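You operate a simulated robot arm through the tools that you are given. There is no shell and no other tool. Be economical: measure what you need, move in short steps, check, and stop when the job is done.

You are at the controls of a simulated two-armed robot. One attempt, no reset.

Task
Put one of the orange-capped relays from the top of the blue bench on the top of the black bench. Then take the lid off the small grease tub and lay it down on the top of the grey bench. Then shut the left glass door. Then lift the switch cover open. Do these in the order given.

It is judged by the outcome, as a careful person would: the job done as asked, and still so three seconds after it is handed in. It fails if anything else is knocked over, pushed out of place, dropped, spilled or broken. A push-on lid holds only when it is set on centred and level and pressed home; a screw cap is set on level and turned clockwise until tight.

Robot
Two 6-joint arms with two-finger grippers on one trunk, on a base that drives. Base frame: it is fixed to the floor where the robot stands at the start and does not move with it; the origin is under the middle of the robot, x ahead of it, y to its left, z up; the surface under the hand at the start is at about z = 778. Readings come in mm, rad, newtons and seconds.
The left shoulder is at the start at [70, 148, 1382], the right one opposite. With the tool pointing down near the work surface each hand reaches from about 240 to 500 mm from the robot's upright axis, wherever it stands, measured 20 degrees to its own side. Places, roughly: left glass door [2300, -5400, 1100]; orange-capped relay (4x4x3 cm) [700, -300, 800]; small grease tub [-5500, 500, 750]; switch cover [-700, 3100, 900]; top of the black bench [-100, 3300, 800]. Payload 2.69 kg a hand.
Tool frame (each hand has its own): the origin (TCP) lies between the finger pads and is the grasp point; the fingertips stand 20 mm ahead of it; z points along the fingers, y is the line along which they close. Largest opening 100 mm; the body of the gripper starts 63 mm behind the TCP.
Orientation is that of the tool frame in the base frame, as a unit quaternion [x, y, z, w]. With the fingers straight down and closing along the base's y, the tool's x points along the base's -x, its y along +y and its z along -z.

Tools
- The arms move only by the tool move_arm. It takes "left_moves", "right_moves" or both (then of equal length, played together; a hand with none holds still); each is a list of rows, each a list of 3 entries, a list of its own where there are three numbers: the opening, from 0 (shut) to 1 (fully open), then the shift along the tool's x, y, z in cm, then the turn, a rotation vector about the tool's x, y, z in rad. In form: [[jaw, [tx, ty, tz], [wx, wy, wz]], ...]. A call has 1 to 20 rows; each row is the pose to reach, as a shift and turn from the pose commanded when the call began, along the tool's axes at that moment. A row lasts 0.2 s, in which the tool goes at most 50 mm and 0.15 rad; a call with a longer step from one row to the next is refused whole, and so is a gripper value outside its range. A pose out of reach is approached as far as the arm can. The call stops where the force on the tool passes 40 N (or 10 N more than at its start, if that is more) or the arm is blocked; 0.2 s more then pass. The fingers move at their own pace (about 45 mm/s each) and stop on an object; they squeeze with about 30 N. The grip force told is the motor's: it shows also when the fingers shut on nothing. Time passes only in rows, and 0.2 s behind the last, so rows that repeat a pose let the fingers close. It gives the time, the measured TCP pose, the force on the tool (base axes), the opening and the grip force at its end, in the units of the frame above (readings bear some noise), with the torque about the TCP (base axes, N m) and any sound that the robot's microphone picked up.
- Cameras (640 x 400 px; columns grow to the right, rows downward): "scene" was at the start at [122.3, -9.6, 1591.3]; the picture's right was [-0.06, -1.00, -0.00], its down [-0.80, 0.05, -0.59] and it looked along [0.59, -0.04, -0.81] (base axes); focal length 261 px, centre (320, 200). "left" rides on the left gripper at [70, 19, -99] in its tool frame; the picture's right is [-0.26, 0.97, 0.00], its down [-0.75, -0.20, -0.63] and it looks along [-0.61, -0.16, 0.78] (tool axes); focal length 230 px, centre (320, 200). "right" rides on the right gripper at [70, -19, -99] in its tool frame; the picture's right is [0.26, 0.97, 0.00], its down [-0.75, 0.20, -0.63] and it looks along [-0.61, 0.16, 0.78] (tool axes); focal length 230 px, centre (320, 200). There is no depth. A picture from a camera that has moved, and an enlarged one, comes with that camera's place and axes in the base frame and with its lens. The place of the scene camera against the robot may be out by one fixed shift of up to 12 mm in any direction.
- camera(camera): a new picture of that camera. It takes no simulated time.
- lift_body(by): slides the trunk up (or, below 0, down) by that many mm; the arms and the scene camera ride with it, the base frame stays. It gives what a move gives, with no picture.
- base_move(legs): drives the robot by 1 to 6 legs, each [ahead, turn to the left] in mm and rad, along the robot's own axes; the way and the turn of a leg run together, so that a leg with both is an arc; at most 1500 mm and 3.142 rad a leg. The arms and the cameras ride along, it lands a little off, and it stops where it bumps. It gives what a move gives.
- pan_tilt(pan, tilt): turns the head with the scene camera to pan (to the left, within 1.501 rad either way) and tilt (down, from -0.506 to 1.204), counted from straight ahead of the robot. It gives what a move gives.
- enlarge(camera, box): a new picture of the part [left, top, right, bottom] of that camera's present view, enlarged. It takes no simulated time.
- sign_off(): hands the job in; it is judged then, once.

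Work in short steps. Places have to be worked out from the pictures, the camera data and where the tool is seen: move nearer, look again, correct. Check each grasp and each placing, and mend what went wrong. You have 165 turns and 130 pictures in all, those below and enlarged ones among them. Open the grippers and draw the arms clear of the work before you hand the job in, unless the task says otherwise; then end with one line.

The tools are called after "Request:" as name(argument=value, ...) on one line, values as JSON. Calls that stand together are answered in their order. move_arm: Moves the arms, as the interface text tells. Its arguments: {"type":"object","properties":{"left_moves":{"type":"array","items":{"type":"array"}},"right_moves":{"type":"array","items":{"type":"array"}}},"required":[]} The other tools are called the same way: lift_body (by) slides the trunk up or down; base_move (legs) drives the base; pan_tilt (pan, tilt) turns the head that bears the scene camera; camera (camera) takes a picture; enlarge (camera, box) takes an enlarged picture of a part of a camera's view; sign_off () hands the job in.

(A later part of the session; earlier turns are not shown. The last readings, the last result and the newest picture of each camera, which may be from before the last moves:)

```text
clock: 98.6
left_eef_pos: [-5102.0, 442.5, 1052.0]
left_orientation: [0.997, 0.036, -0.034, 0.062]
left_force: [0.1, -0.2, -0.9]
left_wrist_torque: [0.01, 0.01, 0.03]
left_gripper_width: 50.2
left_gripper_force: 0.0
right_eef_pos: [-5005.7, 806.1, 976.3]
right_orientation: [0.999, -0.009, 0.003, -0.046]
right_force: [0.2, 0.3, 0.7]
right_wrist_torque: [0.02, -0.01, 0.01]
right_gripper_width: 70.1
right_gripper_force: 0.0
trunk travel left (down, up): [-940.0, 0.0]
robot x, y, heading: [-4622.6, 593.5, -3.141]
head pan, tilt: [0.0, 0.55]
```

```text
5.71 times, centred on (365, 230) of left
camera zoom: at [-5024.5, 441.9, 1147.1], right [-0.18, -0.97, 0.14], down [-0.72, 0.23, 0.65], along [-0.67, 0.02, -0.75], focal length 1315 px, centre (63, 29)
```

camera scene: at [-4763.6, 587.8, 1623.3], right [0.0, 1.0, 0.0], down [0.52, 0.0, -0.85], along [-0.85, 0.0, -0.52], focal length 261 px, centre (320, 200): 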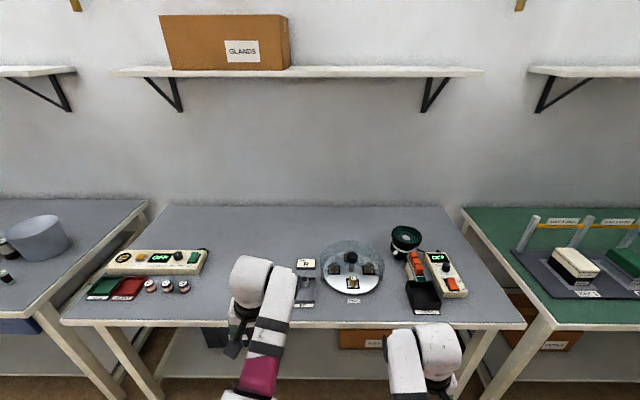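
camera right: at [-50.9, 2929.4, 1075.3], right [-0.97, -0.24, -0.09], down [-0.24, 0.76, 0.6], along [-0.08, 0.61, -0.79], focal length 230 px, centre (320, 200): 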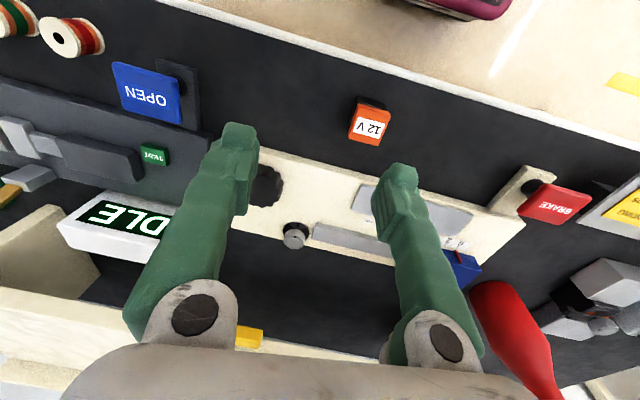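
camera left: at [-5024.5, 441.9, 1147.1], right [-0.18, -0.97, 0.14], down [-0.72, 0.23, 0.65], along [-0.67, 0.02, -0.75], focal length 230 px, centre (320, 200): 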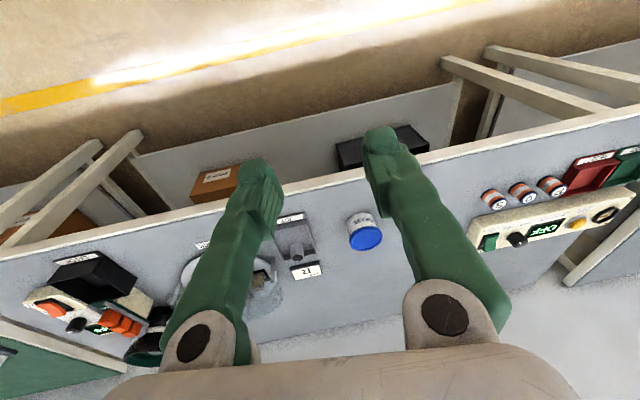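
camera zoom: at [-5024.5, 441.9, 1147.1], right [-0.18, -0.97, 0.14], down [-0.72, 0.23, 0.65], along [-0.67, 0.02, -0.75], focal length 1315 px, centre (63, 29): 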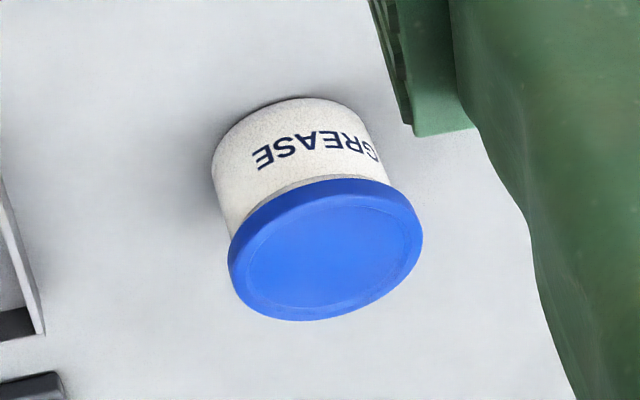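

I take a stance in front of the tub: diagonal approach, then straight in to about (-5060,445).

Request:
base_move(legs=[[0, 0.6], [262, 0], [0, -0.6], [215, 0]])

Request:
pan_tilt(pan=0.1, tilt=0.95)

Request:
camera(camera="scene")

Request:
camera(camera="left")

```text
clock: 105.1
left_eef_pos: [-5535.7, 272.3, 1054.4]
left_orientation: [0.996, 0.045, -0.035, 0.062]
left_force: [-0.2, 0.7, 0.2]
left_wrist_torque: [-0.01, -0.01, 0.03]
left_gripper_width: 50.0
left_gripper_force: 0.2
right_eef_pos: [-5448.6, 635.7, 977.0]
right_orientation: [0.999, -0.001, 0.0, -0.046]
right_force: [-0.9, -1.4, 0.0]
right_wrist_torque: [-0.01, 0.06, 0.01]
right_gripper_width: 70.0
right_gripper_force: 0.0
trunk travel left (down, up): [-940.0, 0.0]
robot x, y, heading: [-5064.2, 428.2, -3.122]
head pan, tilt: [0.0, 0.55]
```

```text
clock: 106.0
left_eef_pos: [-5539.8, 271.6, 1053.1]
left_orientation: [0.996, 0.045, -0.032, 0.063]
left_force: [-0.6, -0.8, 1.0]
left_wrist_torque: [0.01, 0.01, 0.01]
left_gripper_width: 49.8
left_gripper_force: 0.2
right_eef_pos: [-5451.7, 635.6, 975.1]
right_orientation: [0.999, 0.0, 0.002, -0.046]
right_force: [0.8, -0.6, -0.3]
right_wrist_torque: [0.01, -0.02, 0.0]
right_gripper_width: 70.0
right_gripper_force: 0.2
trunk travel left (down, up): [-940.0, 0.0]
robot x, y, heading: [-5062.8, 426.2, -3.123]
head pan, tilt: [0.099, 0.949]
```

```text
98 pictures are left
camera scene: at [-5188.5, 415.3, 1590.2], right [-0.12, 0.99, 0.0], down [0.81, 0.1, -0.58], along [-0.58, -0.07, -0.81], focal length 261 px, centre (320, 200)
```

scene: 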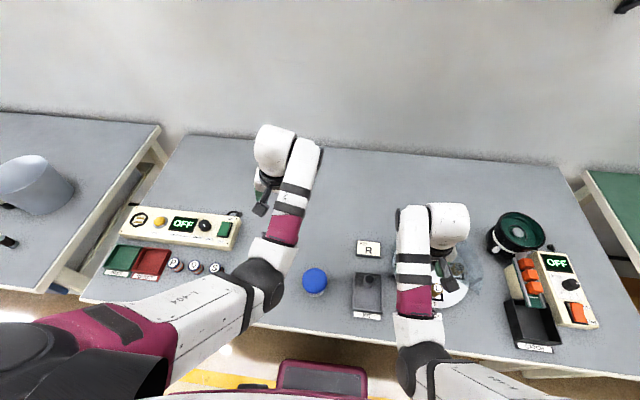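

```text
97 pictures are left
camera left: at [-5463.9, 271.6, 1146.7], right [-0.17, -0.98, 0.14], down [-0.73, 0.21, 0.65], along [-0.67, 0.01, -0.75], focal length 230 px, centre (320, 200)
```

left: 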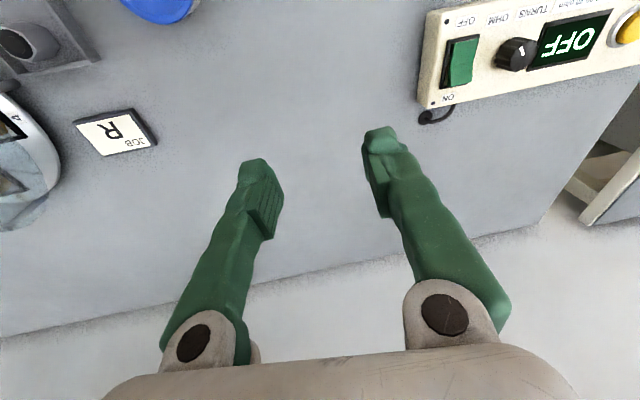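

The lid's centre triangulates to about [-5464,367], top z≈801. I bring the left hand upright above it at z≈900, jaws fully open.

Request:
move_arm(left_moves=[[1.0, [1.84, -2.1, 2.7], [0.04, 0.02, 0.03]], [1.0, [3.7, -4.2, 5.4], [0.08, 0.045, 0.06]], [1.0, [5.5, -6.3, 8.1], [0.123, 0.07, 0.094]], [1.0, [7.4, -8.4, 10.8], [0.123, 0.07, 0.094]], [1.0, [9.2, -10.5, 13.4], [0.123, 0.07, 0.094]], [1.0, [9.2, -10.5, 13.4], [0.123, 0.07, 0.094]]])

Request:
camera(camera="left")

```text
clock: 106.8
left_eef_pos: [-5522.5, 245.0, 970.5]
left_orientation: [0.997, 0.027, -0.023, 0.075]
left_force: [0.6, 0.3, 0.0]
left_wrist_torque: [0.02, 0.02, 0.02]
left_gripper_width: 99.9
left_gripper_force: 0.0
left hand out of reach, approached as far as the arm can: row 4
right_eef_pos: [-5451.3, 637.1, 975.1]
right_orientation: [0.999, -0.001, 0.002, -0.047]
right_force: [0.0, 0.4, 0.3]
right_wrist_torque: [0.02, -0.03, 0.02]
right_gripper_width: 70.2
right_gripper_force: 0.0
trunk travel left (down, up): [-940.0, 0.0]
robot x, y, heading: [-5063.2, 433.0, -3.127]
head pan, tilt: [0.099, 0.949]
stopped in row 4 (left hand): the arm was blocked; the commanded pose is now the measured one
```

```text
96 pictures are left
camera left: at [-5447.4, 243.8, 1067.9], right [-0.2, -0.97, 0.16], down [-0.73, 0.26, 0.63], along [-0.65, 0.01, -0.76], focal length 230 px, centre (320, 200)
```

left: 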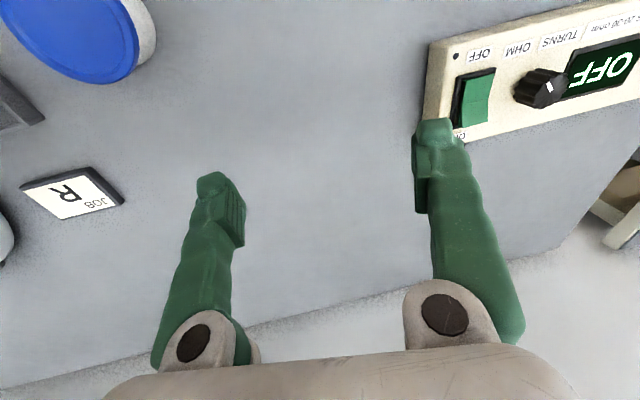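

The left arm hit a joint limit rather than an obstacle. I move it outward first to a roomier, upright pose.

Request:
move_arm(left_moves=[[1.0, [-1.5, -1.5, -2.2], [0.04, 0.01, 0.015]], [1.0, [-2.8, -4.5, -3.5], [0.08, 0.03, 0.03]], [1.0, [-3.7, -7.6, -4.45], [0.12, 0.04, 0.045]], [1.0, [-3.7, -10.6, -4.45], [0.148, 0.05, 0.057]], [1.0, [-3.7, -10.6, -4.45], [0.148, 0.05, 0.057]]])

```text
clock: 108.0
left_eef_pos: [-5566.2, 345.1, 1001.3]
left_orientation: [1.0, 0.005, 0.0, 0.006]
left_force: [0.1, -0.2, -0.2]
left_wrist_torque: [-0.03, 0.03, 0.01]
left_gripper_width: 100.0
left_gripper_force: 0.1
right_eef_pos: [-5451.8, 635.3, 974.7]
right_orientation: [0.999, -0.001, 0.002, -0.046]
right_force: [-0.2, 0.1, -0.3]
right_wrist_torque: [-0.01, 0.0, 0.0]
right_gripper_width: 70.0
right_gripper_force: 0.0
trunk travel left (down, up): [-940.0, 0.0]
robot x, y, heading: [-5061.5, 430.8, -3.119]
head pan, tilt: [0.099, 0.949]
```

Now upright. Go to above the tub at z≈900.

Request:
move_arm(left_moves=[[1.0, [1, -0.5, 4], [0, 0, 0]], [1.0, [3, -1, 8], [0, 0, 0]], [1.0, [6.5, -1.5, 10.1], [0, 0, 0]], [1.0, [10.2, -2.2, 10.1], [-0.006, 0, 0]], [1.0, [10.2, -2.2, 10.1], [-0.006, 0, 0]]])

Request:
camera(camera="left")

```text
clock: 108.9
left_eef_pos: [-5527.9, 262.9, 901.8]
left_orientation: [0.996, 0.034, -0.023, 0.079]
left_force: [0.0, -0.6, -0.5]
left_wrist_torque: [0.0, 0.03, -0.04]
left_gripper_width: 100.3
left_gripper_force: 0.1
left hand out of reach, approached as far as the arm can: row 4
right_eef_pos: [-5450.3, 634.3, 975.2]
right_orientation: [0.999, 0.0, 0.0, -0.047]
right_force: [0.0, -1.2, -0.1]
right_wrist_torque: [0.0, 0.0, -0.01]
right_gripper_width: 70.0
right_gripper_force: 0.1
trunk travel left (down, up): [-940.0, 0.0]
robot x, y, heading: [-5063.5, 429.6, -3.125]
head pan, tilt: [0.099, 0.949]
stopped in row 4 (left hand): the arm was blocked; the commanded pose is now the measured one
```

```text
95 pictures are left
camera left: at [-5452.9, 264.4, 999.2], right [-0.19, -0.97, 0.16], down [-0.74, 0.25, 0.63], along [-0.65, 0.0, -0.76], focal length 230 px, centre (320, 200)
```

left: 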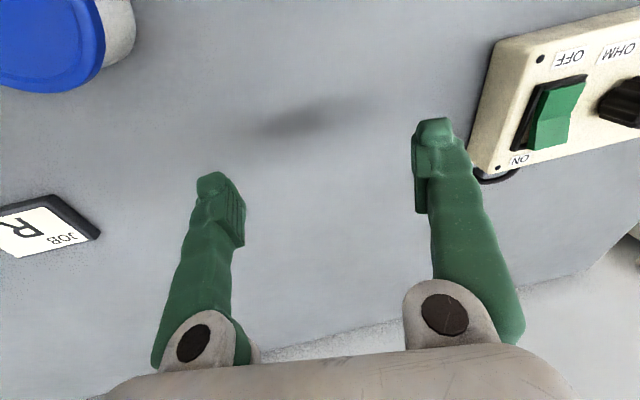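

The inner pose near the centreline isn't reachable; turning the robot a little right puts the tub 20° to the left hand's side.

Request:
base_move(legs=[[0, -0.22]])

```text
clock: 110.1
left_eef_pos: [-5553.1, 367.1, 901.1]
left_orientation: [0.994, -0.075, -0.03, 0.076]
left_force: [-0.5, -0.5, -0.7]
left_wrist_torque: [0.02, 0.01, -0.01]
left_gripper_width: 99.7
left_gripper_force: 0.0
right_eef_pos: [-5398.9, 713.6, 975.5]
right_orientation: [0.993, -0.108, 0.006, -0.046]
right_force: [0.2, 0.5, -0.7]
right_wrist_torque: [0.01, -0.02, 0.0]
right_gripper_width: 69.8
right_gripper_force: 0.1
trunk travel left (down, up): [-940.0, 0.0]
robot x, y, heading: [-5062.0, 430.9, 2.939]
head pan, tilt: [0.099, 0.949]
```

Now the hand is beyond the tub at the right lateral place. I straighten it and draw it back over the tub.

Request:
move_arm(left_moves=[[1.0, [0, 0, 0], [0.08, 0.024, 0.027]], [1.0, [1, 0, 0], [0.1556, 0.048, 0.054]], [1.0, [4, -0.6, -0.2], [0.1556, 0.048, 0.054]], [1.0, [6.5, -1, -0.4], [0.1556, 0.048, 0.054]], [1.0, [8.8, -1.3, -0.6], [0.1556, 0.048, 0.054]], [1.0, [8.8, -1.3, -0.6], [0.1556, 0.048, 0.054]]])

Request:
camera(camera="left")

```text
clock: 111.5
left_eef_pos: [-5485.8, 299.0, 901.7]
left_orientation: [0.993, -0.091, -0.013, 0.072]
left_force: [-0.1, 0.4, -0.9]
left_wrist_torque: [0.03, -0.03, 0.0]
left_gripper_width: 100.2
left_gripper_force: 0.1
right_eef_pos: [-5397.8, 715.4, 975.7]
right_orientation: [0.993, -0.108, 0.006, -0.047]
right_force: [0.0, 0.2, 0.9]
right_wrist_torque: [0.01, 0.01, 0.0]
right_gripper_width: 70.1
right_gripper_force: 0.0
trunk travel left (down, up): [-940.0, 0.0]
robot x, y, heading: [-5064.7, 430.2, 2.944]
head pan, tilt: [0.099, 0.949]
stopped in row 6 (left hand): the arm was blocked; the commanded pose is now the measured one
```

```text
94 pictures are left
camera left: at [-5416.5, 281.9, 1000.4], right [-0.43, -0.89, 0.14], down [-0.68, 0.42, 0.6], along [-0.6, 0.16, -0.78], focal length 230 px, centre (320, 200)
```

left: 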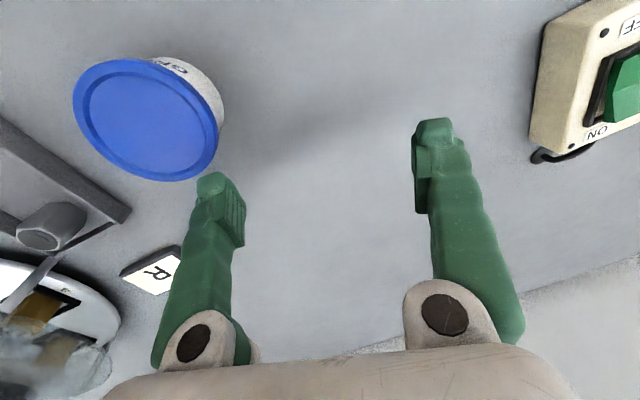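

The arm is too folded at that height this close in. I back the robot 60 mm and lower the trunk 30 mm to give it room.

Request:
base_move(legs=[[-60, 0]])

Request:
lift_body(by=-30)

```text
clock: 112.4
left_eef_pos: [-5436.4, 289.1, 897.9]
left_orientation: [0.993, -0.091, -0.009, 0.071]
left_force: [-0.5, 0.1, -0.4]
left_wrist_torque: [0.01, -0.07, 0.0]
left_gripper_width: 100.2
left_gripper_force: 0.1
right_eef_pos: [-5348.4, 704.6, 972.5]
right_orientation: [0.993, -0.108, 0.01, -0.045]
right_force: [0.0, 0.2, -1.2]
right_wrist_torque: [-0.01, -0.09, -0.01]
right_gripper_width: 69.7
right_gripper_force: 0.1
trunk travel left (down, up): [-940.0, 0.0]
robot x, y, heading: [-5005.3, 421.5, 2.942]
head pan, tilt: [0.099, 0.949]
```

```text
clock: 113.0
left_eef_pos: [-5426.9, 283.0, 879.6]
left_orientation: [0.993, -0.09, -0.014, 0.077]
left_force: [4.2, -1.9, 13.7]
left_wrist_torque: [0.74, -0.18, -0.24]
left_gripper_width: 100.2
left_gripper_force: 0.0
right_eef_pos: [-5338.9, 701.8, 951.5]
right_orientation: [0.993, -0.107, 0.004, -0.046]
right_force: [-0.2, -0.7, -0.1]
right_wrist_torque: [0.0, 0.0, 0.02]
right_gripper_width: 70.1
right_gripper_force: 0.1
trunk travel left (down, up): [-915.0, 25.0]
robot x, y, heading: [-5006.9, 415.9, 2.946]
head pan, tilt: [0.099, 0.949]
stopped: the force on the tool passed its limit at 65 N (the readings are from after the stop); the commanded pose is now the measured one
```

A force came on the left hand while lowering. I look at what it met.

Request:
camera(camera="left")

Request:
camera(camera="scene")

```text
93 pictures are left
camera left: at [-5357.9, 268.0, 979.0], right [-0.43, -0.89, 0.15], down [-0.68, 0.42, 0.6], along [-0.6, 0.15, -0.78], focal length 230 px, centre (320, 200)
```

left: 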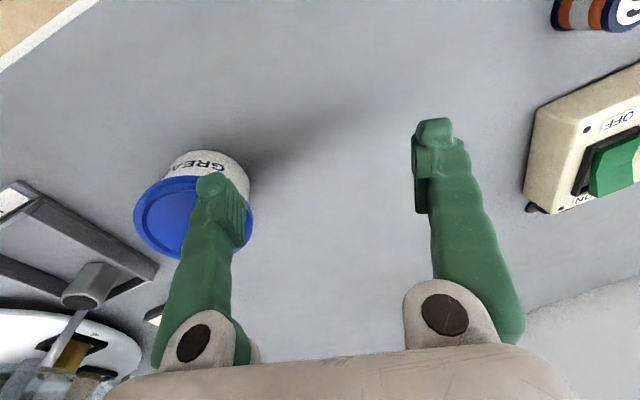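

```text
92 pictures are left
camera scene: at [-5125.4, 430.3, 1565.3], right [0.1, 1.0, 0.0], down [0.81, -0.08, -0.58], along [-0.58, 0.06, -0.81], focal length 261 px, centre (320, 200)
```

scene: 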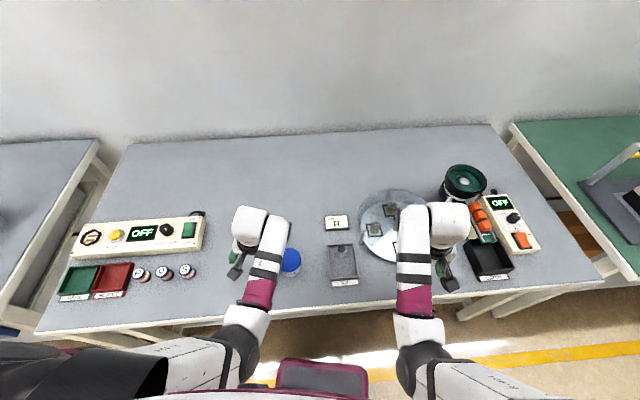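

The finger came down on the lid's edge: re-triangulating, the lid is at about [-5425,376], z≈845, higher than I thought. I lift straight off.

Request:
move_arm(left_moves=[[1.0, [0, 0.5, -2], [0, 0, 0]], [1.0, [-2, 1, -4], [0.06, 0.02, 0.02]], [1.0, [-4, 1, -5], [0.1556, 0.04, 0.04]], [1.0, [-4, 1, -5], [0.1556, 0.04, 0.04]]])

Request:
camera(camera="left")

```text
clock: 114.0
left_eef_pos: [-5467.3, 289.6, 930.9]
left_orientation: [0.994, -0.111, 0.015, 0.0]
left_force: [-0.4, 0.4, 0.2]
left_wrist_torque: [-0.02, -0.01, -0.02]
left_gripper_width: 100.0
left_gripper_force: 0.0
right_eef_pos: [-5341.9, 702.4, 949.8]
right_orientation: [0.993, -0.108, 0.007, -0.046]
right_force: [0.2, -0.3, -0.6]
right_wrist_torque: [0.0, 0.03, 0.02]
right_gripper_width: 69.9
right_gripper_force: 0.1
trunk travel left (down, up): [-915.0, 25.0]
robot x, y, heading: [-5005.3, 419.1, 2.942]
head pan, tilt: [0.099, 0.949]
```

```text
91 pictures are left
camera left: at [-5406.0, 255.7, 1031.1], right [-0.46, -0.89, -0.01], down [-0.71, 0.36, 0.61], along [-0.53, 0.29, -0.8], focal length 230 px, centre (320, 200)
```

left: 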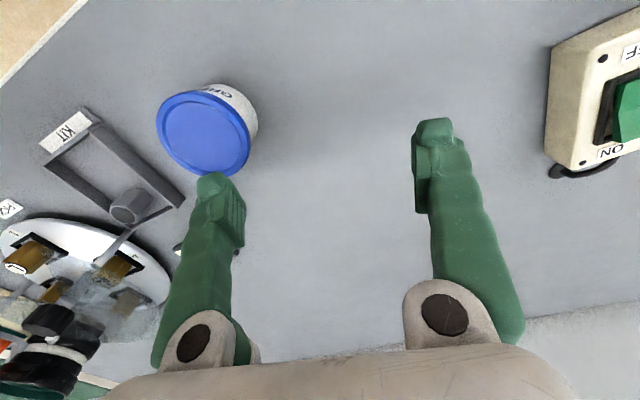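

Tub is still seated and upright; lid confirmed at about [-5424,376,845]. I back another 60 mm so the arm can work well above it.

Request:
base_move(legs=[[-60, 0]])

```text
clock: 115.0
left_eef_pos: [-5414.3, 278.2, 927.4]
left_orientation: [0.994, -0.111, 0.019, 0.001]
left_force: [-0.9, -0.1, 0.2]
left_wrist_torque: [0.0, -0.09, 0.02]
left_gripper_width: 100.0
left_gripper_force: 0.0
right_eef_pos: [-5287.7, 692.0, 946.4]
right_orientation: [0.993, -0.109, 0.01, -0.045]
right_force: [-0.9, -0.9, 0.1]
right_wrist_torque: [-0.03, -0.09, -0.05]
right_gripper_width: 69.9
right_gripper_force: 0.1
trunk travel left (down, up): [-915.0, 25.0]
robot x, y, heading: [-4944.6, 405.5, 2.944]
head pan, tilt: [0.099, 0.949]
```

Now slide the left hand over the lid at z≈912.

Request:
move_arm(left_moves=[[1.0, [-1.0, -3.1, 0], [0, -0.01, 0]], [1.0, [-2.1, -6.2, 0.5], [0, -0.025, 0]], [1.0, [-3.15, -9.3, 1.2], [0, -0.034, 0]], [1.0, [-3.15, -9.3, 1.2], [0, -0.034, 0]]])

Request:
camera(camera="left")

```text
clock: 116.2
left_eef_pos: [-5425.7, 349.6, 912.5]
left_orientation: [0.995, -0.102, -0.007, 0.021]
left_force: [-1.1, -0.6, 1.0]
left_wrist_torque: [-0.02, -0.04, 0.01]
left_gripper_width: 100.1
left_gripper_force: 0.1
right_eef_pos: [-5283.2, 692.4, 950.0]
right_orientation: [0.993, -0.109, 0.007, -0.046]
right_force: [-0.2, 0.5, -0.5]
right_wrist_torque: [0.01, -0.02, -0.01]
right_gripper_width: 69.9
right_gripper_force: 0.1
trunk travel left (down, up): [-915.0, 25.0]
robot x, y, heading: [-4946.0, 404.9, 2.945]
head pan, tilt: [0.099, 0.949]
stopped in row 4 (left hand): the arm was blocked; the commanded pose is now the measured one
```

```text
90 pictures are left
camera left: at [-5360.3, 321.5, 1012.0], right [-0.45, -0.89, 0.04], down [-0.68, 0.37, 0.63], along [-0.58, 0.25, -0.78], focal length 230 px, centre (320, 200)
```

left: 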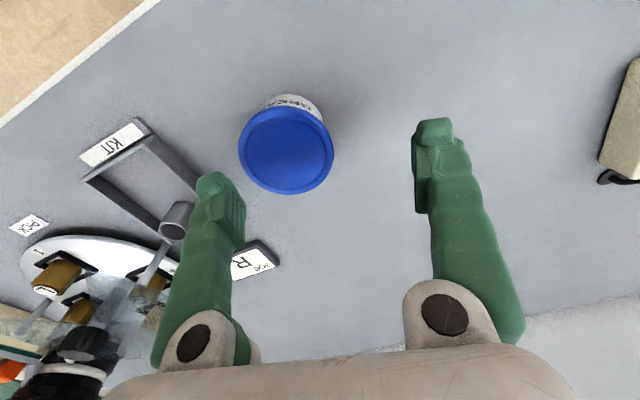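

The arm is at its inner limit. Raising the trunk back to the top and lowering the hand gives room; I do that, then centre on the lid at z≈900.

Request:
lift_body(by=25)

Request:
move_arm(left_moves=[[1.0, [0, -0.3, 2.0], [0.02, 0.005, 0]], [1.0, [0, -1.5, 3.5], [0.042, 0.014, 0]], [1.0, [-0.4, -2.6, 3.5], [0.042, 0.014, 0]], [1.0, [-0.4, -2.6, 3.5], [0.042, 0.014, 0]]])

Request:
camera(camera="left")

```text
clock: 116.9
left_eef_pos: [-5425.3, 349.7, 938.9]
left_orientation: [0.995, -0.101, -0.006, 0.019]
left_force: [0.6, 0.8, 0.3]
left_wrist_torque: [-0.02, 0.01, 0.01]
left_gripper_width: 100.1
left_gripper_force: 0.1
right_eef_pos: [-5282.0, 692.1, 975.2]
right_orientation: [0.993, -0.108, 0.005, -0.046]
right_force: [0.6, 0.2, -0.8]
right_wrist_torque: [-0.02, 0.02, 0.01]
right_gripper_width: 70.0
right_gripper_force: 0.1
trunk travel left (down, up): [-940.0, 0.0]
robot x, y, heading: [-4947.5, 406.2, 2.943]
head pan, tilt: [0.099, 0.949]
```

```text
clock: 117.9
left_eef_pos: [-5422.2, 375.3, 902.0]
left_orientation: [0.995, -0.102, 0.004, -0.002]
left_force: [0.8, 0.4, 0.3]
left_wrist_torque: [-0.04, -0.02, -0.02]
left_gripper_width: 100.3
left_gripper_force: 0.0
right_eef_pos: [-5281.7, 693.5, 975.9]
right_orientation: [0.993, -0.11, 0.007, -0.046]
right_force: [0.9, 0.5, -0.5]
right_wrist_torque: [-0.02, -0.01, 0.0]
right_gripper_width: 69.9
right_gripper_force: 0.0
trunk travel left (down, up): [-940.0, 0.0]
robot x, y, heading: [-4945.8, 405.7, 2.938]
head pan, tilt: [0.099, 0.949]
```

```text
89 pictures are left
camera left: at [-5359.1, 342.3, 999.7], right [-0.45, -0.89, -0.01], down [-0.7, 0.35, 0.63], along [-0.56, 0.28, -0.78], focal length 230 px, centre (320, 200)
```

left: 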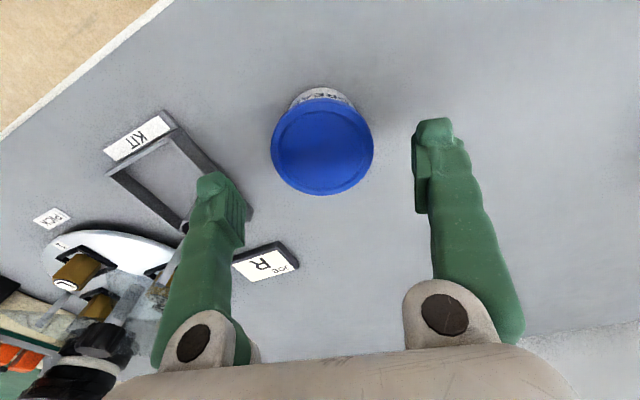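

Lid centred under the hand (74 mm wide). I descend to z≈851, where the tips reach just below the lid's rim.

Request:
move_arm(left_moves=[[1.0, [-0.3, 0, 2.5], [0, 0, 0]], [1.0, [-0.3, 0, 4.2], [0, 0, 0]], [1.0, [-0.3, 0, 5.1], [0, 0, 0]], [1.0, [-0.3, 0, 5.1], [0, 0, 0]]])

Request:
camera(camera="left")

```text
clock: 118.9
left_eef_pos: [-5426.1, 375.0, 850.9]
left_orientation: [0.995, -0.101, 0.003, -0.001]
left_force: [0.0, 0.0, -0.8]
left_wrist_torque: [-0.01, 0.01, -0.01]
left_gripper_width: 99.9
left_gripper_force: 0.0
right_eef_pos: [-5282.3, 691.4, 975.9]
right_orientation: [0.993, -0.109, 0.006, -0.046]
right_force: [-0.3, 0.4, 0.1]
right_wrist_torque: [-0.01, 0.02, 0.03]
right_gripper_width: 70.2
right_gripper_force: 0.1
trunk travel left (down, up): [-940.0, 0.0]
robot x, y, heading: [-4947.7, 405.3, 2.94]
head pan, tilt: [0.099, 0.949]
```

```text
88 pictures are left
camera left: at [-5361.6, 343.1, 950.0], right [-0.45, -0.89, -0.01], down [-0.7, 0.35, 0.63], along [-0.56, 0.28, -0.78], focal length 230 px, centre (320, 200)
```

left: 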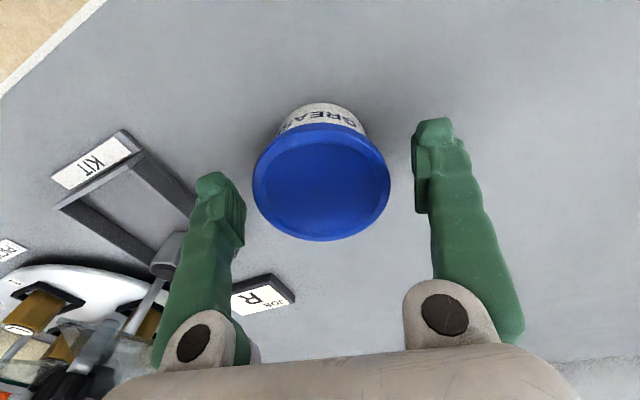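

Lid is centred at z≈845 top. I go 3 mm lower and close on the rim.

Request:
move_arm(left_moves=[[1.0, [0, -0.1, 0.3], [0, 0, 0]], [0.4, [0, -0.1, 0.3], [0, 0, 0]], [0.4, [0, -0.1, 0.3], [0, 0, 0]], [0.4, [0, -0.1, 0.3], [0, 0, 0]], [0.4, [0, -0.1, 0.3], [0, 0, 0]]])

Request:
enlarge(camera="left", box=[180, 80, 460, 255])

```text
clock: 120.1
left_eef_pos: [-5426.2, 378.6, 847.6]
left_orientation: [0.995, -0.101, 0.004, -0.001]
left_force: [-1.3, 0.3, -0.1]
left_wrist_torque: [-0.03, 0.02, -0.01]
left_gripper_width: 73.2
left_gripper_force: 30.0
right_eef_pos: [-5281.0, 691.5, 974.8]
right_orientation: [0.993, -0.109, 0.006, -0.046]
right_force: [0.1, -0.8, 0.5]
right_wrist_torque: [0.0, 0.01, 0.03]
right_gripper_width: 70.2
right_gripper_force: 0.0
trunk travel left (down, up): [-940.0, 0.0]
robot x, y, heading: [-4949.3, 407.0, 2.944]
head pan, tilt: [0.099, 0.949]
```

```text
2.29 times, centred on (320, 168) of left
camera zoom: at [-5361.7, 344.4, 947.2], right [-0.45, -0.89, -0.01], down [-0.7, 0.35, 0.63], along [-0.56, 0.28, -0.78], focal length 526 px, centre (320, 274)
```

zoom: 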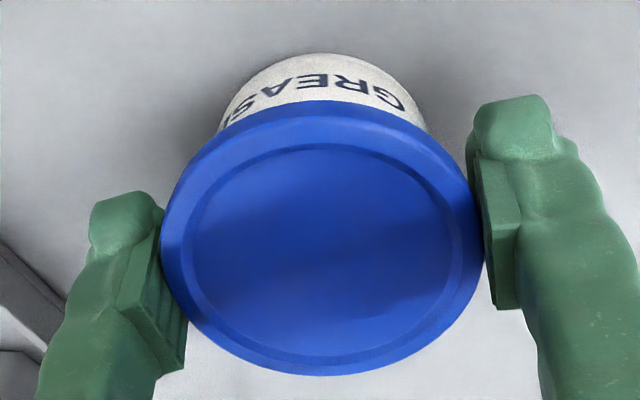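

Gripped at 73 mm. I pull up gently, 10 mm, and watch the force.

Request:
move_arm(left_moves=[[0.4, [0, 0, -0.2], [0, 0, 0]], [0.4, [0, 0, -0.4], [0, 0, 0]], [0.4, [0, 0, -0.7], [0, 0, 0]], [0.4, [0, 0, -1.0], [0, 0, 0]]])

Request:
camera(camera="left")

Request:
enlarge(camera="scene", box=[200, 160, 400, 300])

```text
clock: 121.1
left_eef_pos: [-5426.6, 377.3, 856.8]
left_orientation: [0.995, -0.101, 0.003, -0.001]
left_force: [-0.7, -0.3, -1.7]
left_wrist_torque: [0.02, 0.05, 0.01]
left_gripper_width: 73.4
left_gripper_force: 30.0
right_eef_pos: [-5281.9, 692.0, 975.0]
right_orientation: [0.993, -0.109, 0.006, -0.045]
right_force: [0.3, 0.1, -0.9]
right_wrist_torque: [-0.01, 0.01, 0.01]
right_gripper_width: 69.9
right_gripper_force: 0.0
trunk travel left (down, up): [-940.0, 0.0]
robot x, y, heading: [-4946.7, 405.5, 2.94]
head pan, tilt: [0.099, 0.949]
```

```text
86 pictures are left
camera left: at [-5362.3, 344.1, 956.5], right [-0.45, -0.89, -0.01], down [-0.7, 0.35, 0.63], along [-0.56, 0.28, -0.78], focal length 230 px, centre (320, 200)
```

left: 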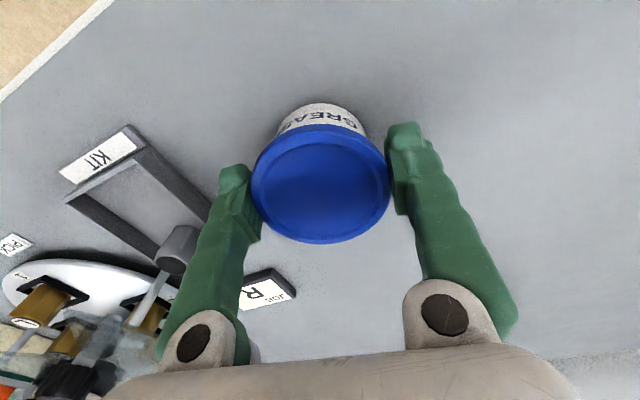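

```text
2.86 times, centred on (300, 230) of scene
camera zoom: at [-5070.2, 418.6, 1590.0], right [0.1, 0.99, 0.0], down [0.81, -0.08, -0.58], along [-0.58, 0.06, -0.81], focal length 746 px, centre (377, 114)
```

zoom: 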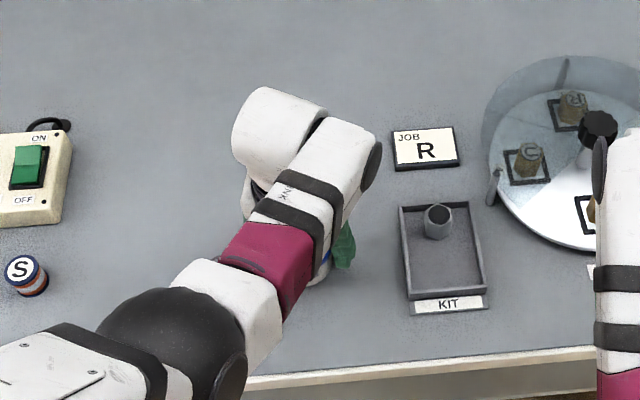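

The whole tub came up with the lid (force just its weight), so the body must be held. I set it back down and release; then I'll hold the body with the left hand and pull the lid with the right.

Request:
move_arm(left_moves=[[0.4, [0, 0, 0.5], [0, 0, 0]], [0.4, [0, 0, 0.9], [0, 0, 0]], [0.4, [0, 0, 0.95], [0, 0, 0]], [0.4, [0, 0, 0.95], [0, 0, 0]]])

```text
clock: 122.1
left_eef_pos: [-5426.7, 378.8, 848.0]
left_orientation: [0.995, -0.101, 0.004, -0.002]
left_force: [0.9, 0.7, -1.3]
left_wrist_torque: [-0.06, -0.02, 0.02]
left_gripper_width: 73.3
left_gripper_force: 30.0
right_eef_pos: [-5282.5, 692.2, 975.8]
right_orientation: [0.993, -0.108, 0.006, -0.046]
right_force: [0.2, 0.4, 0.6]
right_wrist_torque: [0.01, -0.03, 0.01]
right_gripper_width: 70.0
right_gripper_force: 0.0
trunk travel left (down, up): [-940.0, 0.0]
robot x, y, heading: [-4948.7, 407.3, 2.945]
head pan, tilt: [0.099, 0.949]
```

Back within a millimetre of the bench. Open and rise.

Request:
move_arm(left_moves=[[0.4, [0, 0, 0.1], [0, 0, 0]], [1.0, [0, 0, 0.1], [0, 0, 0]], [1.0, [0, 0, 0.1], [0, 0, 0]], [1.0, [0, 0, 0.1], [0, 0, 0]], [1.0, [0, 0, -2], [0, 0, 0]], [1.0, [0, 0, -5], [0, 0, 0]], [1.0, [-2, 0, -8], [0, 0, 0]]])

Request:
camera(camera="left")

```text
clock: 123.7
left_eef_pos: [-5448.2, 385.3, 928.7]
left_orientation: [0.995, -0.102, 0.004, -0.001]
left_force: [-0.2, 0.0, -0.6]
left_wrist_torque: [0.01, -0.02, -0.01]
left_gripper_width: 99.9
left_gripper_force: 0.0
right_eef_pos: [-5282.9, 693.3, 974.4]
right_orientation: [0.993, -0.109, 0.007, -0.046]
right_force: [0.1, 1.1, -0.7]
right_wrist_torque: [0.0, 0.0, 0.04]
right_gripper_width: 69.7
right_gripper_force: 0.0
trunk travel left (down, up): [-940.0, 0.0]
robot x, y, heading: [-4945.9, 403.7, 2.942]
head pan, tilt: [0.099, 0.949]
```

```text
84 pictures are left
camera left: at [-5384.0, 352.0, 1027.3], right [-0.45, -0.89, -0.01], down [-0.7, 0.35, 0.62], along [-0.56, 0.28, -0.78], focal length 230 px, centre (320, 200)
```

left: 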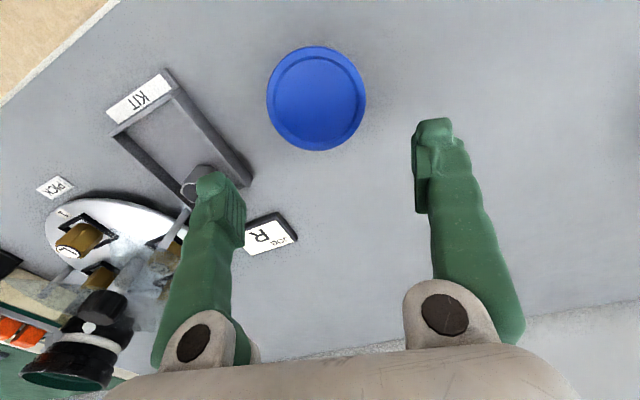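

Tub stands where it was. I turn left 0.25 and advance 45 mm so it lies on the robot's midline.

Request:
base_move(legs=[[0, 0.25], [40, 0]])

Request:
pan_tilt(pan=0, tilt=0.95)

Request:
camera(camera="scene")

```text
clock: 125.4
left_eef_pos: [-5461.9, 264.0, 930.6]
left_orientation: [1.0, 0.021, 0.0, -0.004]
left_force: [-0.2, 1.0, -0.6]
left_wrist_torque: [-0.05, -0.04, -0.01]
left_gripper_width: 100.1
left_gripper_force: 0.0
right_eef_pos: [-5373.1, 603.0, 976.8]
right_orientation: [0.999, 0.012, -0.001, -0.047]
right_force: [1.5, -0.9, -0.5]
right_wrist_torque: [0.05, 0.09, 0.01]
right_gripper_width: 69.9
right_gripper_force: 0.1
trunk travel left (down, up): [-940.0, 0.0]
robot x, y, heading: [-4987.0, 406.6, -3.098]
head pan, tilt: [0.099, 0.949]
```

```text
clock: 126.1
left_eef_pos: [-5462.9, 263.7, 930.4]
left_orientation: [1.0, 0.02, 0.001, -0.002]
left_force: [0.8, 0.0, 0.5]
left_wrist_torque: [-0.02, 0.04, -0.01]
left_gripper_width: 99.9
left_gripper_force: 0.0
right_eef_pos: [-5374.1, 603.9, 975.6]
right_orientation: [0.999, 0.011, 0.0, -0.048]
right_force: [-0.3, 0.7, 0.5]
right_wrist_torque: [-0.02, 0.06, 0.01]
right_gripper_width: 70.2
right_gripper_force: 0.1
trunk travel left (down, up): [-940.0, 0.0]
robot x, y, heading: [-4988.3, 404.5, -3.098]
head pan, tilt: [0.0, 0.949]
```

```text
83 pictures are left
camera scene: at [-5109.1, 394.5, 1590.3], right [-0.05, 1.0, 0.0], down [0.81, 0.04, -0.58], along [-0.58, -0.03, -0.81], focal length 261 px, centre (320, 200)
```

scene: 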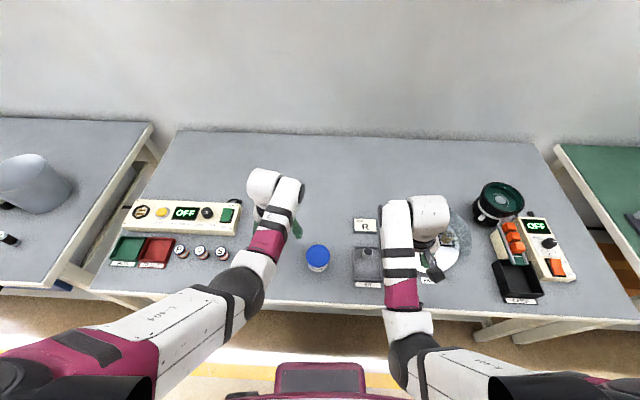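

Tub is on the midline. I test whether the left hand can turn to a near-horizontal pose (15° below level, pointing 40° to the right) in free air left of the tub.

Request:
move_arm(left_moves=[[1.0, [0, 1, -0.5], [0.046, -0.125, 0.059]], [1.0, [0, 2, -1], [0.091, -0.251, 0.119]], [1.0, [0, 3, -1], [0.137, -0.376, 0.178]], [1.0, [0, 4, -1], [0.182, -0.502, 0.238]], [1.0, [0, 4, -1], [0.228, -0.627, 0.297]], [1.0, [0, 4, -1], [0.274, -0.752, 0.356]], [1.0, [0, 4, -1], [0.319, -0.878, 0.416]], [1.0, [0, 4, -1], [0.365, -1.003, 0.475]], [1.0, [0, 4, -1], [0.41, -1.129, 0.535]], [1.0, [0, 4, -1], [0.456, -1.254, 0.594]], [1.0, [0, 4, -1], [0.456, -1.254, 0.594]]])

Request:
camera(camera="scene")

Request:
camera(camera="left")

```text
clock: 128.5
left_eef_pos: [-5461.7, 222.5, 938.2]
left_orientation: [0.751, -0.254, -0.576, -0.199]
left_force: [-0.1, -0.7, 0.2]
left_wrist_torque: [-0.02, 0.02, 0.02]
left_gripper_width: 100.1
left_gripper_force: 0.1
right_eef_pos: [-5376.5, 603.4, 976.1]
right_orientation: [0.999, 0.011, 0.002, -0.048]
right_force: [-0.4, 0.3, 0.5]
right_wrist_torque: [-0.02, -0.03, 0.01]
right_gripper_width: 69.8
right_gripper_force: 0.0
trunk travel left (down, up): [-940.0, 0.0]
robot x, y, heading: [-4989.1, 401.7, -3.094]
head pan, tilt: [0.0, 0.949]
```

```text
82 pictures are left
camera scene: at [-5112.0, 394.2, 1590.1], right [-0.05, 1.0, 0.0], down [0.81, 0.04, -0.58], along [-0.58, -0.03, -0.81], focal length 261 px, centre (320, 200)
```

scene: 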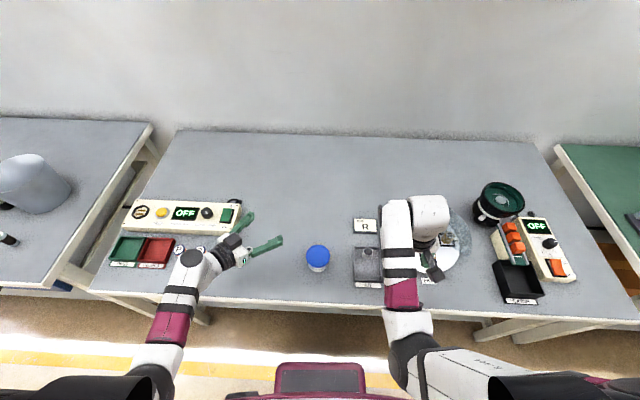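

```text
81 pictures are left
camera left: at [-5383.4, 138.9, 895.6], right [-0.64, -0.73, 0.24], down [0.45, -0.1, 0.89], along [-0.62, 0.68, 0.39], focal length 230 px, centre (320, 200)
```

left: 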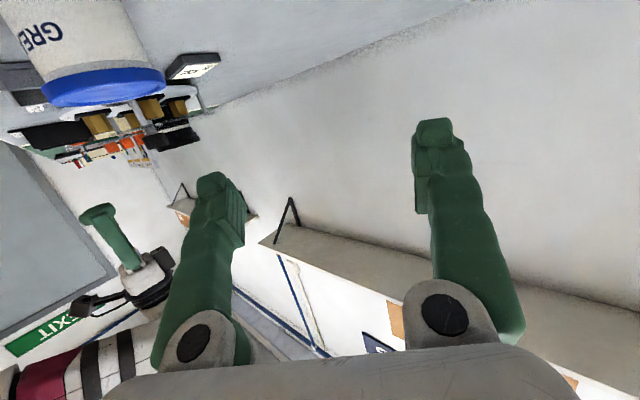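

That pose works, and it shows the tub body is taller than I assumed (≥50 mm under the lid). I steepen to 35° down, lower the trunk 30 mm and look at the tub's base.

Request:
move_arm(left_moves=[[1.0, [0, 0, 0], [0, 0.12, 0]], [1.0, [0, 0, 0], [0, 0.24, 0]], [1.0, [0, 0, 0], [0, 0.35, 0]], [1.0, [0, 0, 0], [0, 0.35, 0]]])

Request:
lift_body(by=-30)

Request:
camera(camera="left")

```text
clock: 129.5
left_eef_pos: [-5462.7, 221.8, 938.6]
left_orientation: [0.84, -0.284, -0.436, -0.151]
left_force: [-0.8, -0.3, 0.0]
left_wrist_torque: [0.01, -0.02, -0.01]
left_gripper_width: 100.2
left_gripper_force: 0.1
right_eef_pos: [-5376.5, 602.9, 975.1]
right_orientation: [0.999, 0.012, 0.001, -0.048]
right_force: [-0.9, -0.7, 0.5]
right_wrist_torque: [-0.02, -0.01, 0.03]
right_gripper_width: 70.2
right_gripper_force: 0.0
trunk travel left (down, up): [-940.0, 0.0]
robot x, y, heading: [-4985.3, 405.7, -3.095]
head pan, tilt: [0.0, 0.949]
```

```text
clock: 130.2
left_eef_pos: [-5463.9, 221.9, 908.0]
left_orientation: [0.84, -0.284, -0.437, -0.152]
left_force: [0.5, 0.1, 0.2]
left_wrist_torque: [0.04, 0.02, -0.03]
left_gripper_width: 100.2
left_gripper_force: 0.1
right_eef_pos: [-5376.1, 603.8, 944.6]
right_orientation: [0.999, 0.011, 0.002, -0.047]
right_force: [-0.3, -0.5, -0.9]
right_wrist_torque: [0.01, 0.01, -0.05]
right_gripper_width: 69.8
right_gripper_force: 0.0
trunk travel left (down, up): [-910.0, 30.0]
robot x, y, heading: [-4987.3, 406.3, -3.092]
head pan, tilt: [0.0, 0.949]
```

```text
80 pictures are left
camera left: at [-5378.1, 133.3, 907.4], right [-0.71, -0.68, 0.21], down [0.19, 0.1, 0.98], along [-0.68, 0.73, 0.06], focal length 230 px, centre (320, 200)
```

left: 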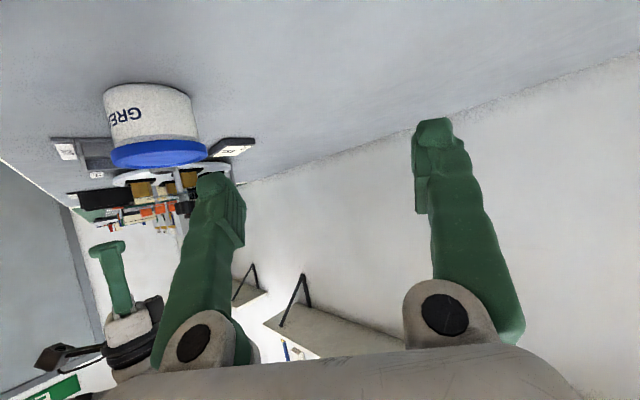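

The whole tub is in view; I enlarge to measure its base and rim heights.

Request:
enlarge(camera="left", box=[80, 60, 240, 180])

```text
3.33 times, centred on (160, 120) of left
camera zoom: at [-5378.1, 133.3, 907.4], right [-0.71, -0.68, 0.21], down [0.19, 0.1, 0.98], along [-0.68, 0.73, 0.06], focal length 767 px, centre (853, 467)
```

zoom: 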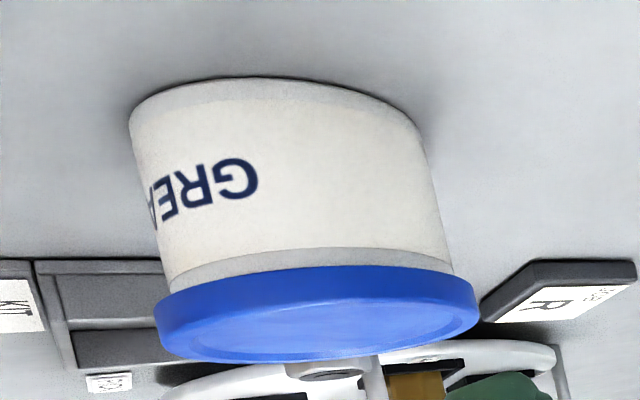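

Tub measures: bench ≈801, body to ≈848, lid top ≈856, centre ≈[-5425,374], body ≈66 mm. I move the left hand to a standoff 80 mm short of the tub at z≈840.

Request:
move_arm(left_moves=[[1.0, [0.8, -3.6, -1.0], [0, 0, 0]], [1.0, [2.5, -7.2, -1.0], [0, 0, 0]], [1.0, [4.7, -10.8, 0.5], [0, 0, 0]], [1.0, [7.0, -14.4, 2.0], [0, 0, 0]], [1.0, [7.0, -14.4, 2.0], [0, 0, 0]]])

Request:
camera(camera="left")

Request:
camera(camera="scene")

```text
clock: 131.6
left_eef_pos: [-5357.0, 289.0, 834.4]
left_orientation: [0.841, -0.313, -0.424, -0.119]
left_force: [-0.2, 0.3, 0.4]
left_wrist_torque: [-0.01, 0.03, -0.03]
left_gripper_width: 100.1
left_gripper_force: 0.1
right_eef_pos: [-5377.5, 603.4, 945.5]
right_orientation: [0.999, 0.011, 0.002, -0.049]
right_force: [0.3, 0.3, 0.2]
right_wrist_torque: [0.0, 0.03, 0.01]
right_gripper_width: 70.0
right_gripper_force: 0.2
trunk travel left (down, up): [-910.0, 30.0]
robot x, y, heading: [-4985.0, 404.3, -3.095]
head pan, tilt: [0.0, 0.949]
stopped in row 5 (left hand): the arm was blocked; the commanded pose is now the measured one
```

```text
78 pictures are left
camera left: at [-5274.7, 198.1, 841.6], right [-0.72, -0.64, 0.27], down [0.2, 0.18, 0.96], along [-0.66, 0.75, 0.0], focal length 230 px, centre (320, 200)
```

left: 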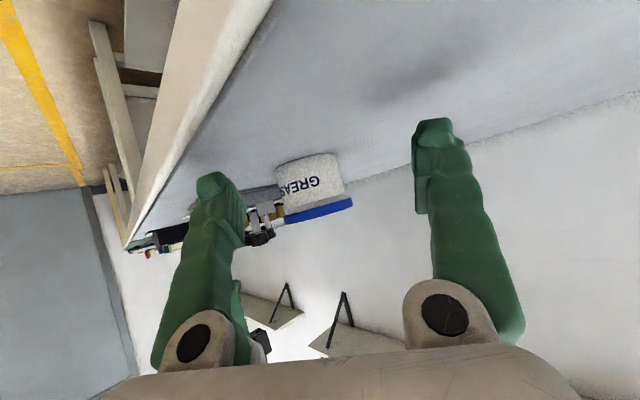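

```text
77 pictures are left
camera scene: at [-5112.5, 394.5, 1560.0], right [-0.05, 1.0, 0.0], down [0.81, 0.04, -0.58], along [-0.58, -0.03, -0.81], focal length 261 px, centre (320, 200)
```

scene: 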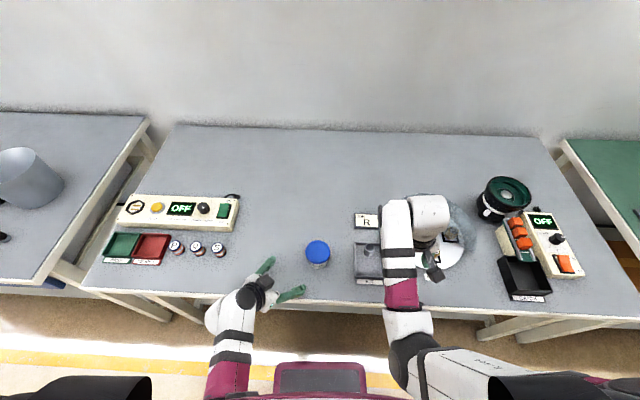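

At the inner limit, but close. I move to about 60 mm short of the tub, in line with it, and level the roll.

Request:
move_arm(left_moves=[[1.0, [-1.1, -1.3, 1.6], [0, -0.02, -0.04]], [1.0, [-2.2, -2.6, 3.2], [0, -0.046, -0.082]], [1.0, [-2.2, -2.6, 3.2], [0, -0.046, -0.082]]])

Request:
camera(camera="left")

```text
clock: 132.4
left_eef_pos: [-5355.5, 290.4, 822.4]
left_orientation: [0.847, -0.298, -0.425, -0.111]
left_force: [18.9, -9.2, 34.7]
left_wrist_torque: [1.44, -1.49, -1.45]
left_gripper_width: 99.9
left_gripper_force: 0.0
right_eef_pos: [-5369.6, 601.8, 950.4]
right_orientation: [0.999, 0.012, -0.003, -0.048]
right_force: [0.4, 0.0, 0.3]
right_wrist_torque: [0.01, -0.06, -0.02]
right_gripper_width: 70.0
right_gripper_force: 0.0
trunk travel left (down, up): [-910.0, 30.0]
robot x, y, heading: [-4983.6, 403.4, -3.089]
head pan, tilt: [0.0, 0.949]
stopped in row 3 (left hand): the force on the tool passed its limit at 48 N (the readings are from after the stop); the commanded pose is now the measured one
```

```text
76 pictures are left
camera left: at [-5269.7, 202.8, 828.8], right [-0.7, -0.67, 0.27], down [0.19, 0.19, 0.96], along [-0.69, 0.72, -0.01], focal length 230 px, centre (320, 200)
```

left: 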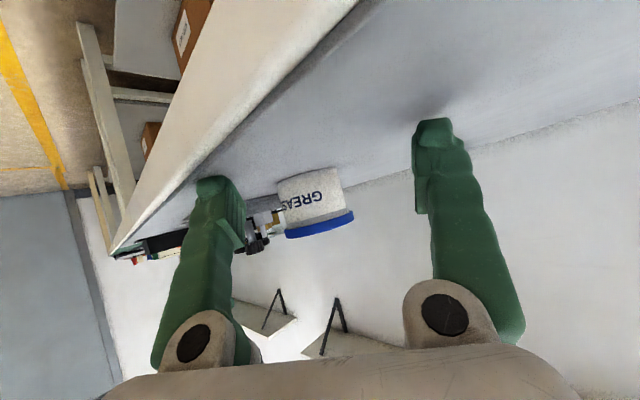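

The fingertips touched the bench (z≈801 confirmed): again the inner reach limit. I lift a little and back the robot 60 mm.

Request:
move_arm(left_moves=[[1.0, [-1.6, 0, -1.2], [0, 0, 0]], [1.0, [-3.2, 0, -2.4], [0, 0, 0]]])

Request:
base_move(legs=[[-60, 0]])

```text
clock: 133.2
left_eef_pos: [-5364.2, 265.5, 854.8]
left_orientation: [0.847, -0.324, -0.413, -0.084]
left_force: [-0.2, -1.0, -0.2]
left_wrist_torque: [0.01, 0.0, -0.01]
left_gripper_width: 99.8
left_gripper_force: 0.0
right_eef_pos: [-5376.3, 603.9, 945.6]
right_orientation: [0.999, 0.011, 0.001, -0.048]
right_force: [0.6, -0.7, -0.3]
right_wrist_torque: [-0.05, -0.02, 0.0]
right_gripper_width: 70.0
right_gripper_force: 0.1
trunk travel left (down, up): [-910.0, 30.0]
robot x, y, heading: [-4986.5, 406.0, -3.094]
head pan, tilt: [0.0, 0.949]
stopped in row 2 (left hand): the arm was blocked; the commanded pose is now the measured one
```

```text
clock: 134.2
left_eef_pos: [-5312.3, 268.9, 851.2]
left_orientation: [0.848, -0.324, -0.409, -0.088]
left_force: [0.0, -0.5, -0.2]
left_wrist_torque: [0.05, -0.03, 0.01]
left_gripper_width: 99.8
left_gripper_force: 0.1
right_eef_pos: [-5323.4, 605.5, 942.1]
right_orientation: [0.999, 0.012, 0.005, -0.048]
right_force: [-1.7, -0.2, 0.5]
right_wrist_torque: [0.02, -0.07, 0.03]
right_gripper_width: 69.8
right_gripper_force: 0.1
trunk travel left (down, up): [-910.0, 30.0]
robot x, y, heading: [-4930.3, 403.8, -3.091]
head pan, tilt: [0.0, 0.949]
```

Now more room. Go to 65 mm short of the tub with the correct orientation at z≈835.

Request:
move_arm(left_moves=[[1.0, [-1.4, -0.5, 2.0], [0.02, -0.04, -0.04]], [1.0, [-2.9, -0.9, 4.5], [0.035, -0.07, -0.07]], [1.0, [-4.3, -1.35, 7.2], [0.052, -0.104, -0.105]], [1.0, [-4.3, -1.35, 7.2], [0.052, -0.104, -0.105]]])

Request:
camera(camera="left")

```text
clock: 135.2
left_eef_pos: [-5362.0, 321.6, 835.4]
left_orientation: [0.84, -0.287, -0.439, -0.14]
left_force: [1.5, -0.7, -0.1]
left_wrist_torque: [0.02, -0.01, -0.03]
left_gripper_width: 100.3
left_gripper_force: 0.1
right_eef_pos: [-5317.6, 606.0, 945.6]
right_orientation: [0.999, 0.011, 0.0, -0.048]
right_force: [-0.3, 0.3, 0.3]
right_wrist_torque: [0.07, -0.02, 0.0]
right_gripper_width: 70.1
right_gripper_force: 0.1
trunk travel left (down, up): [-910.0, 30.0]
robot x, y, heading: [-4928.3, 409.5, -3.094]
head pan, tilt: [0.0, 0.949]
```

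```text
75 pictures are left
camera left: at [-5276.7, 233.0, 835.0], right [-0.7, -0.68, 0.23], down [0.2, 0.12, 0.97], along [-0.69, 0.73, 0.05], focal length 230 px, centre (320, 200)
```

left: 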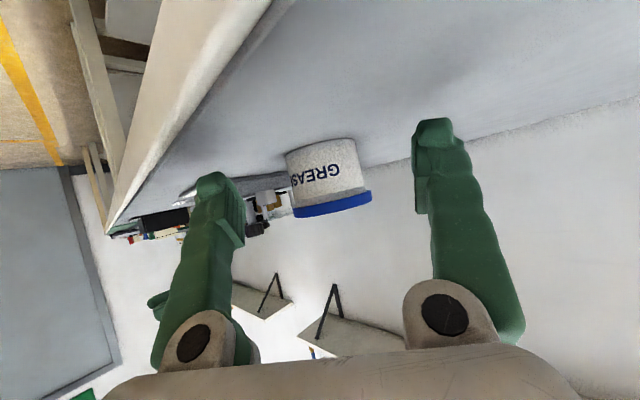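

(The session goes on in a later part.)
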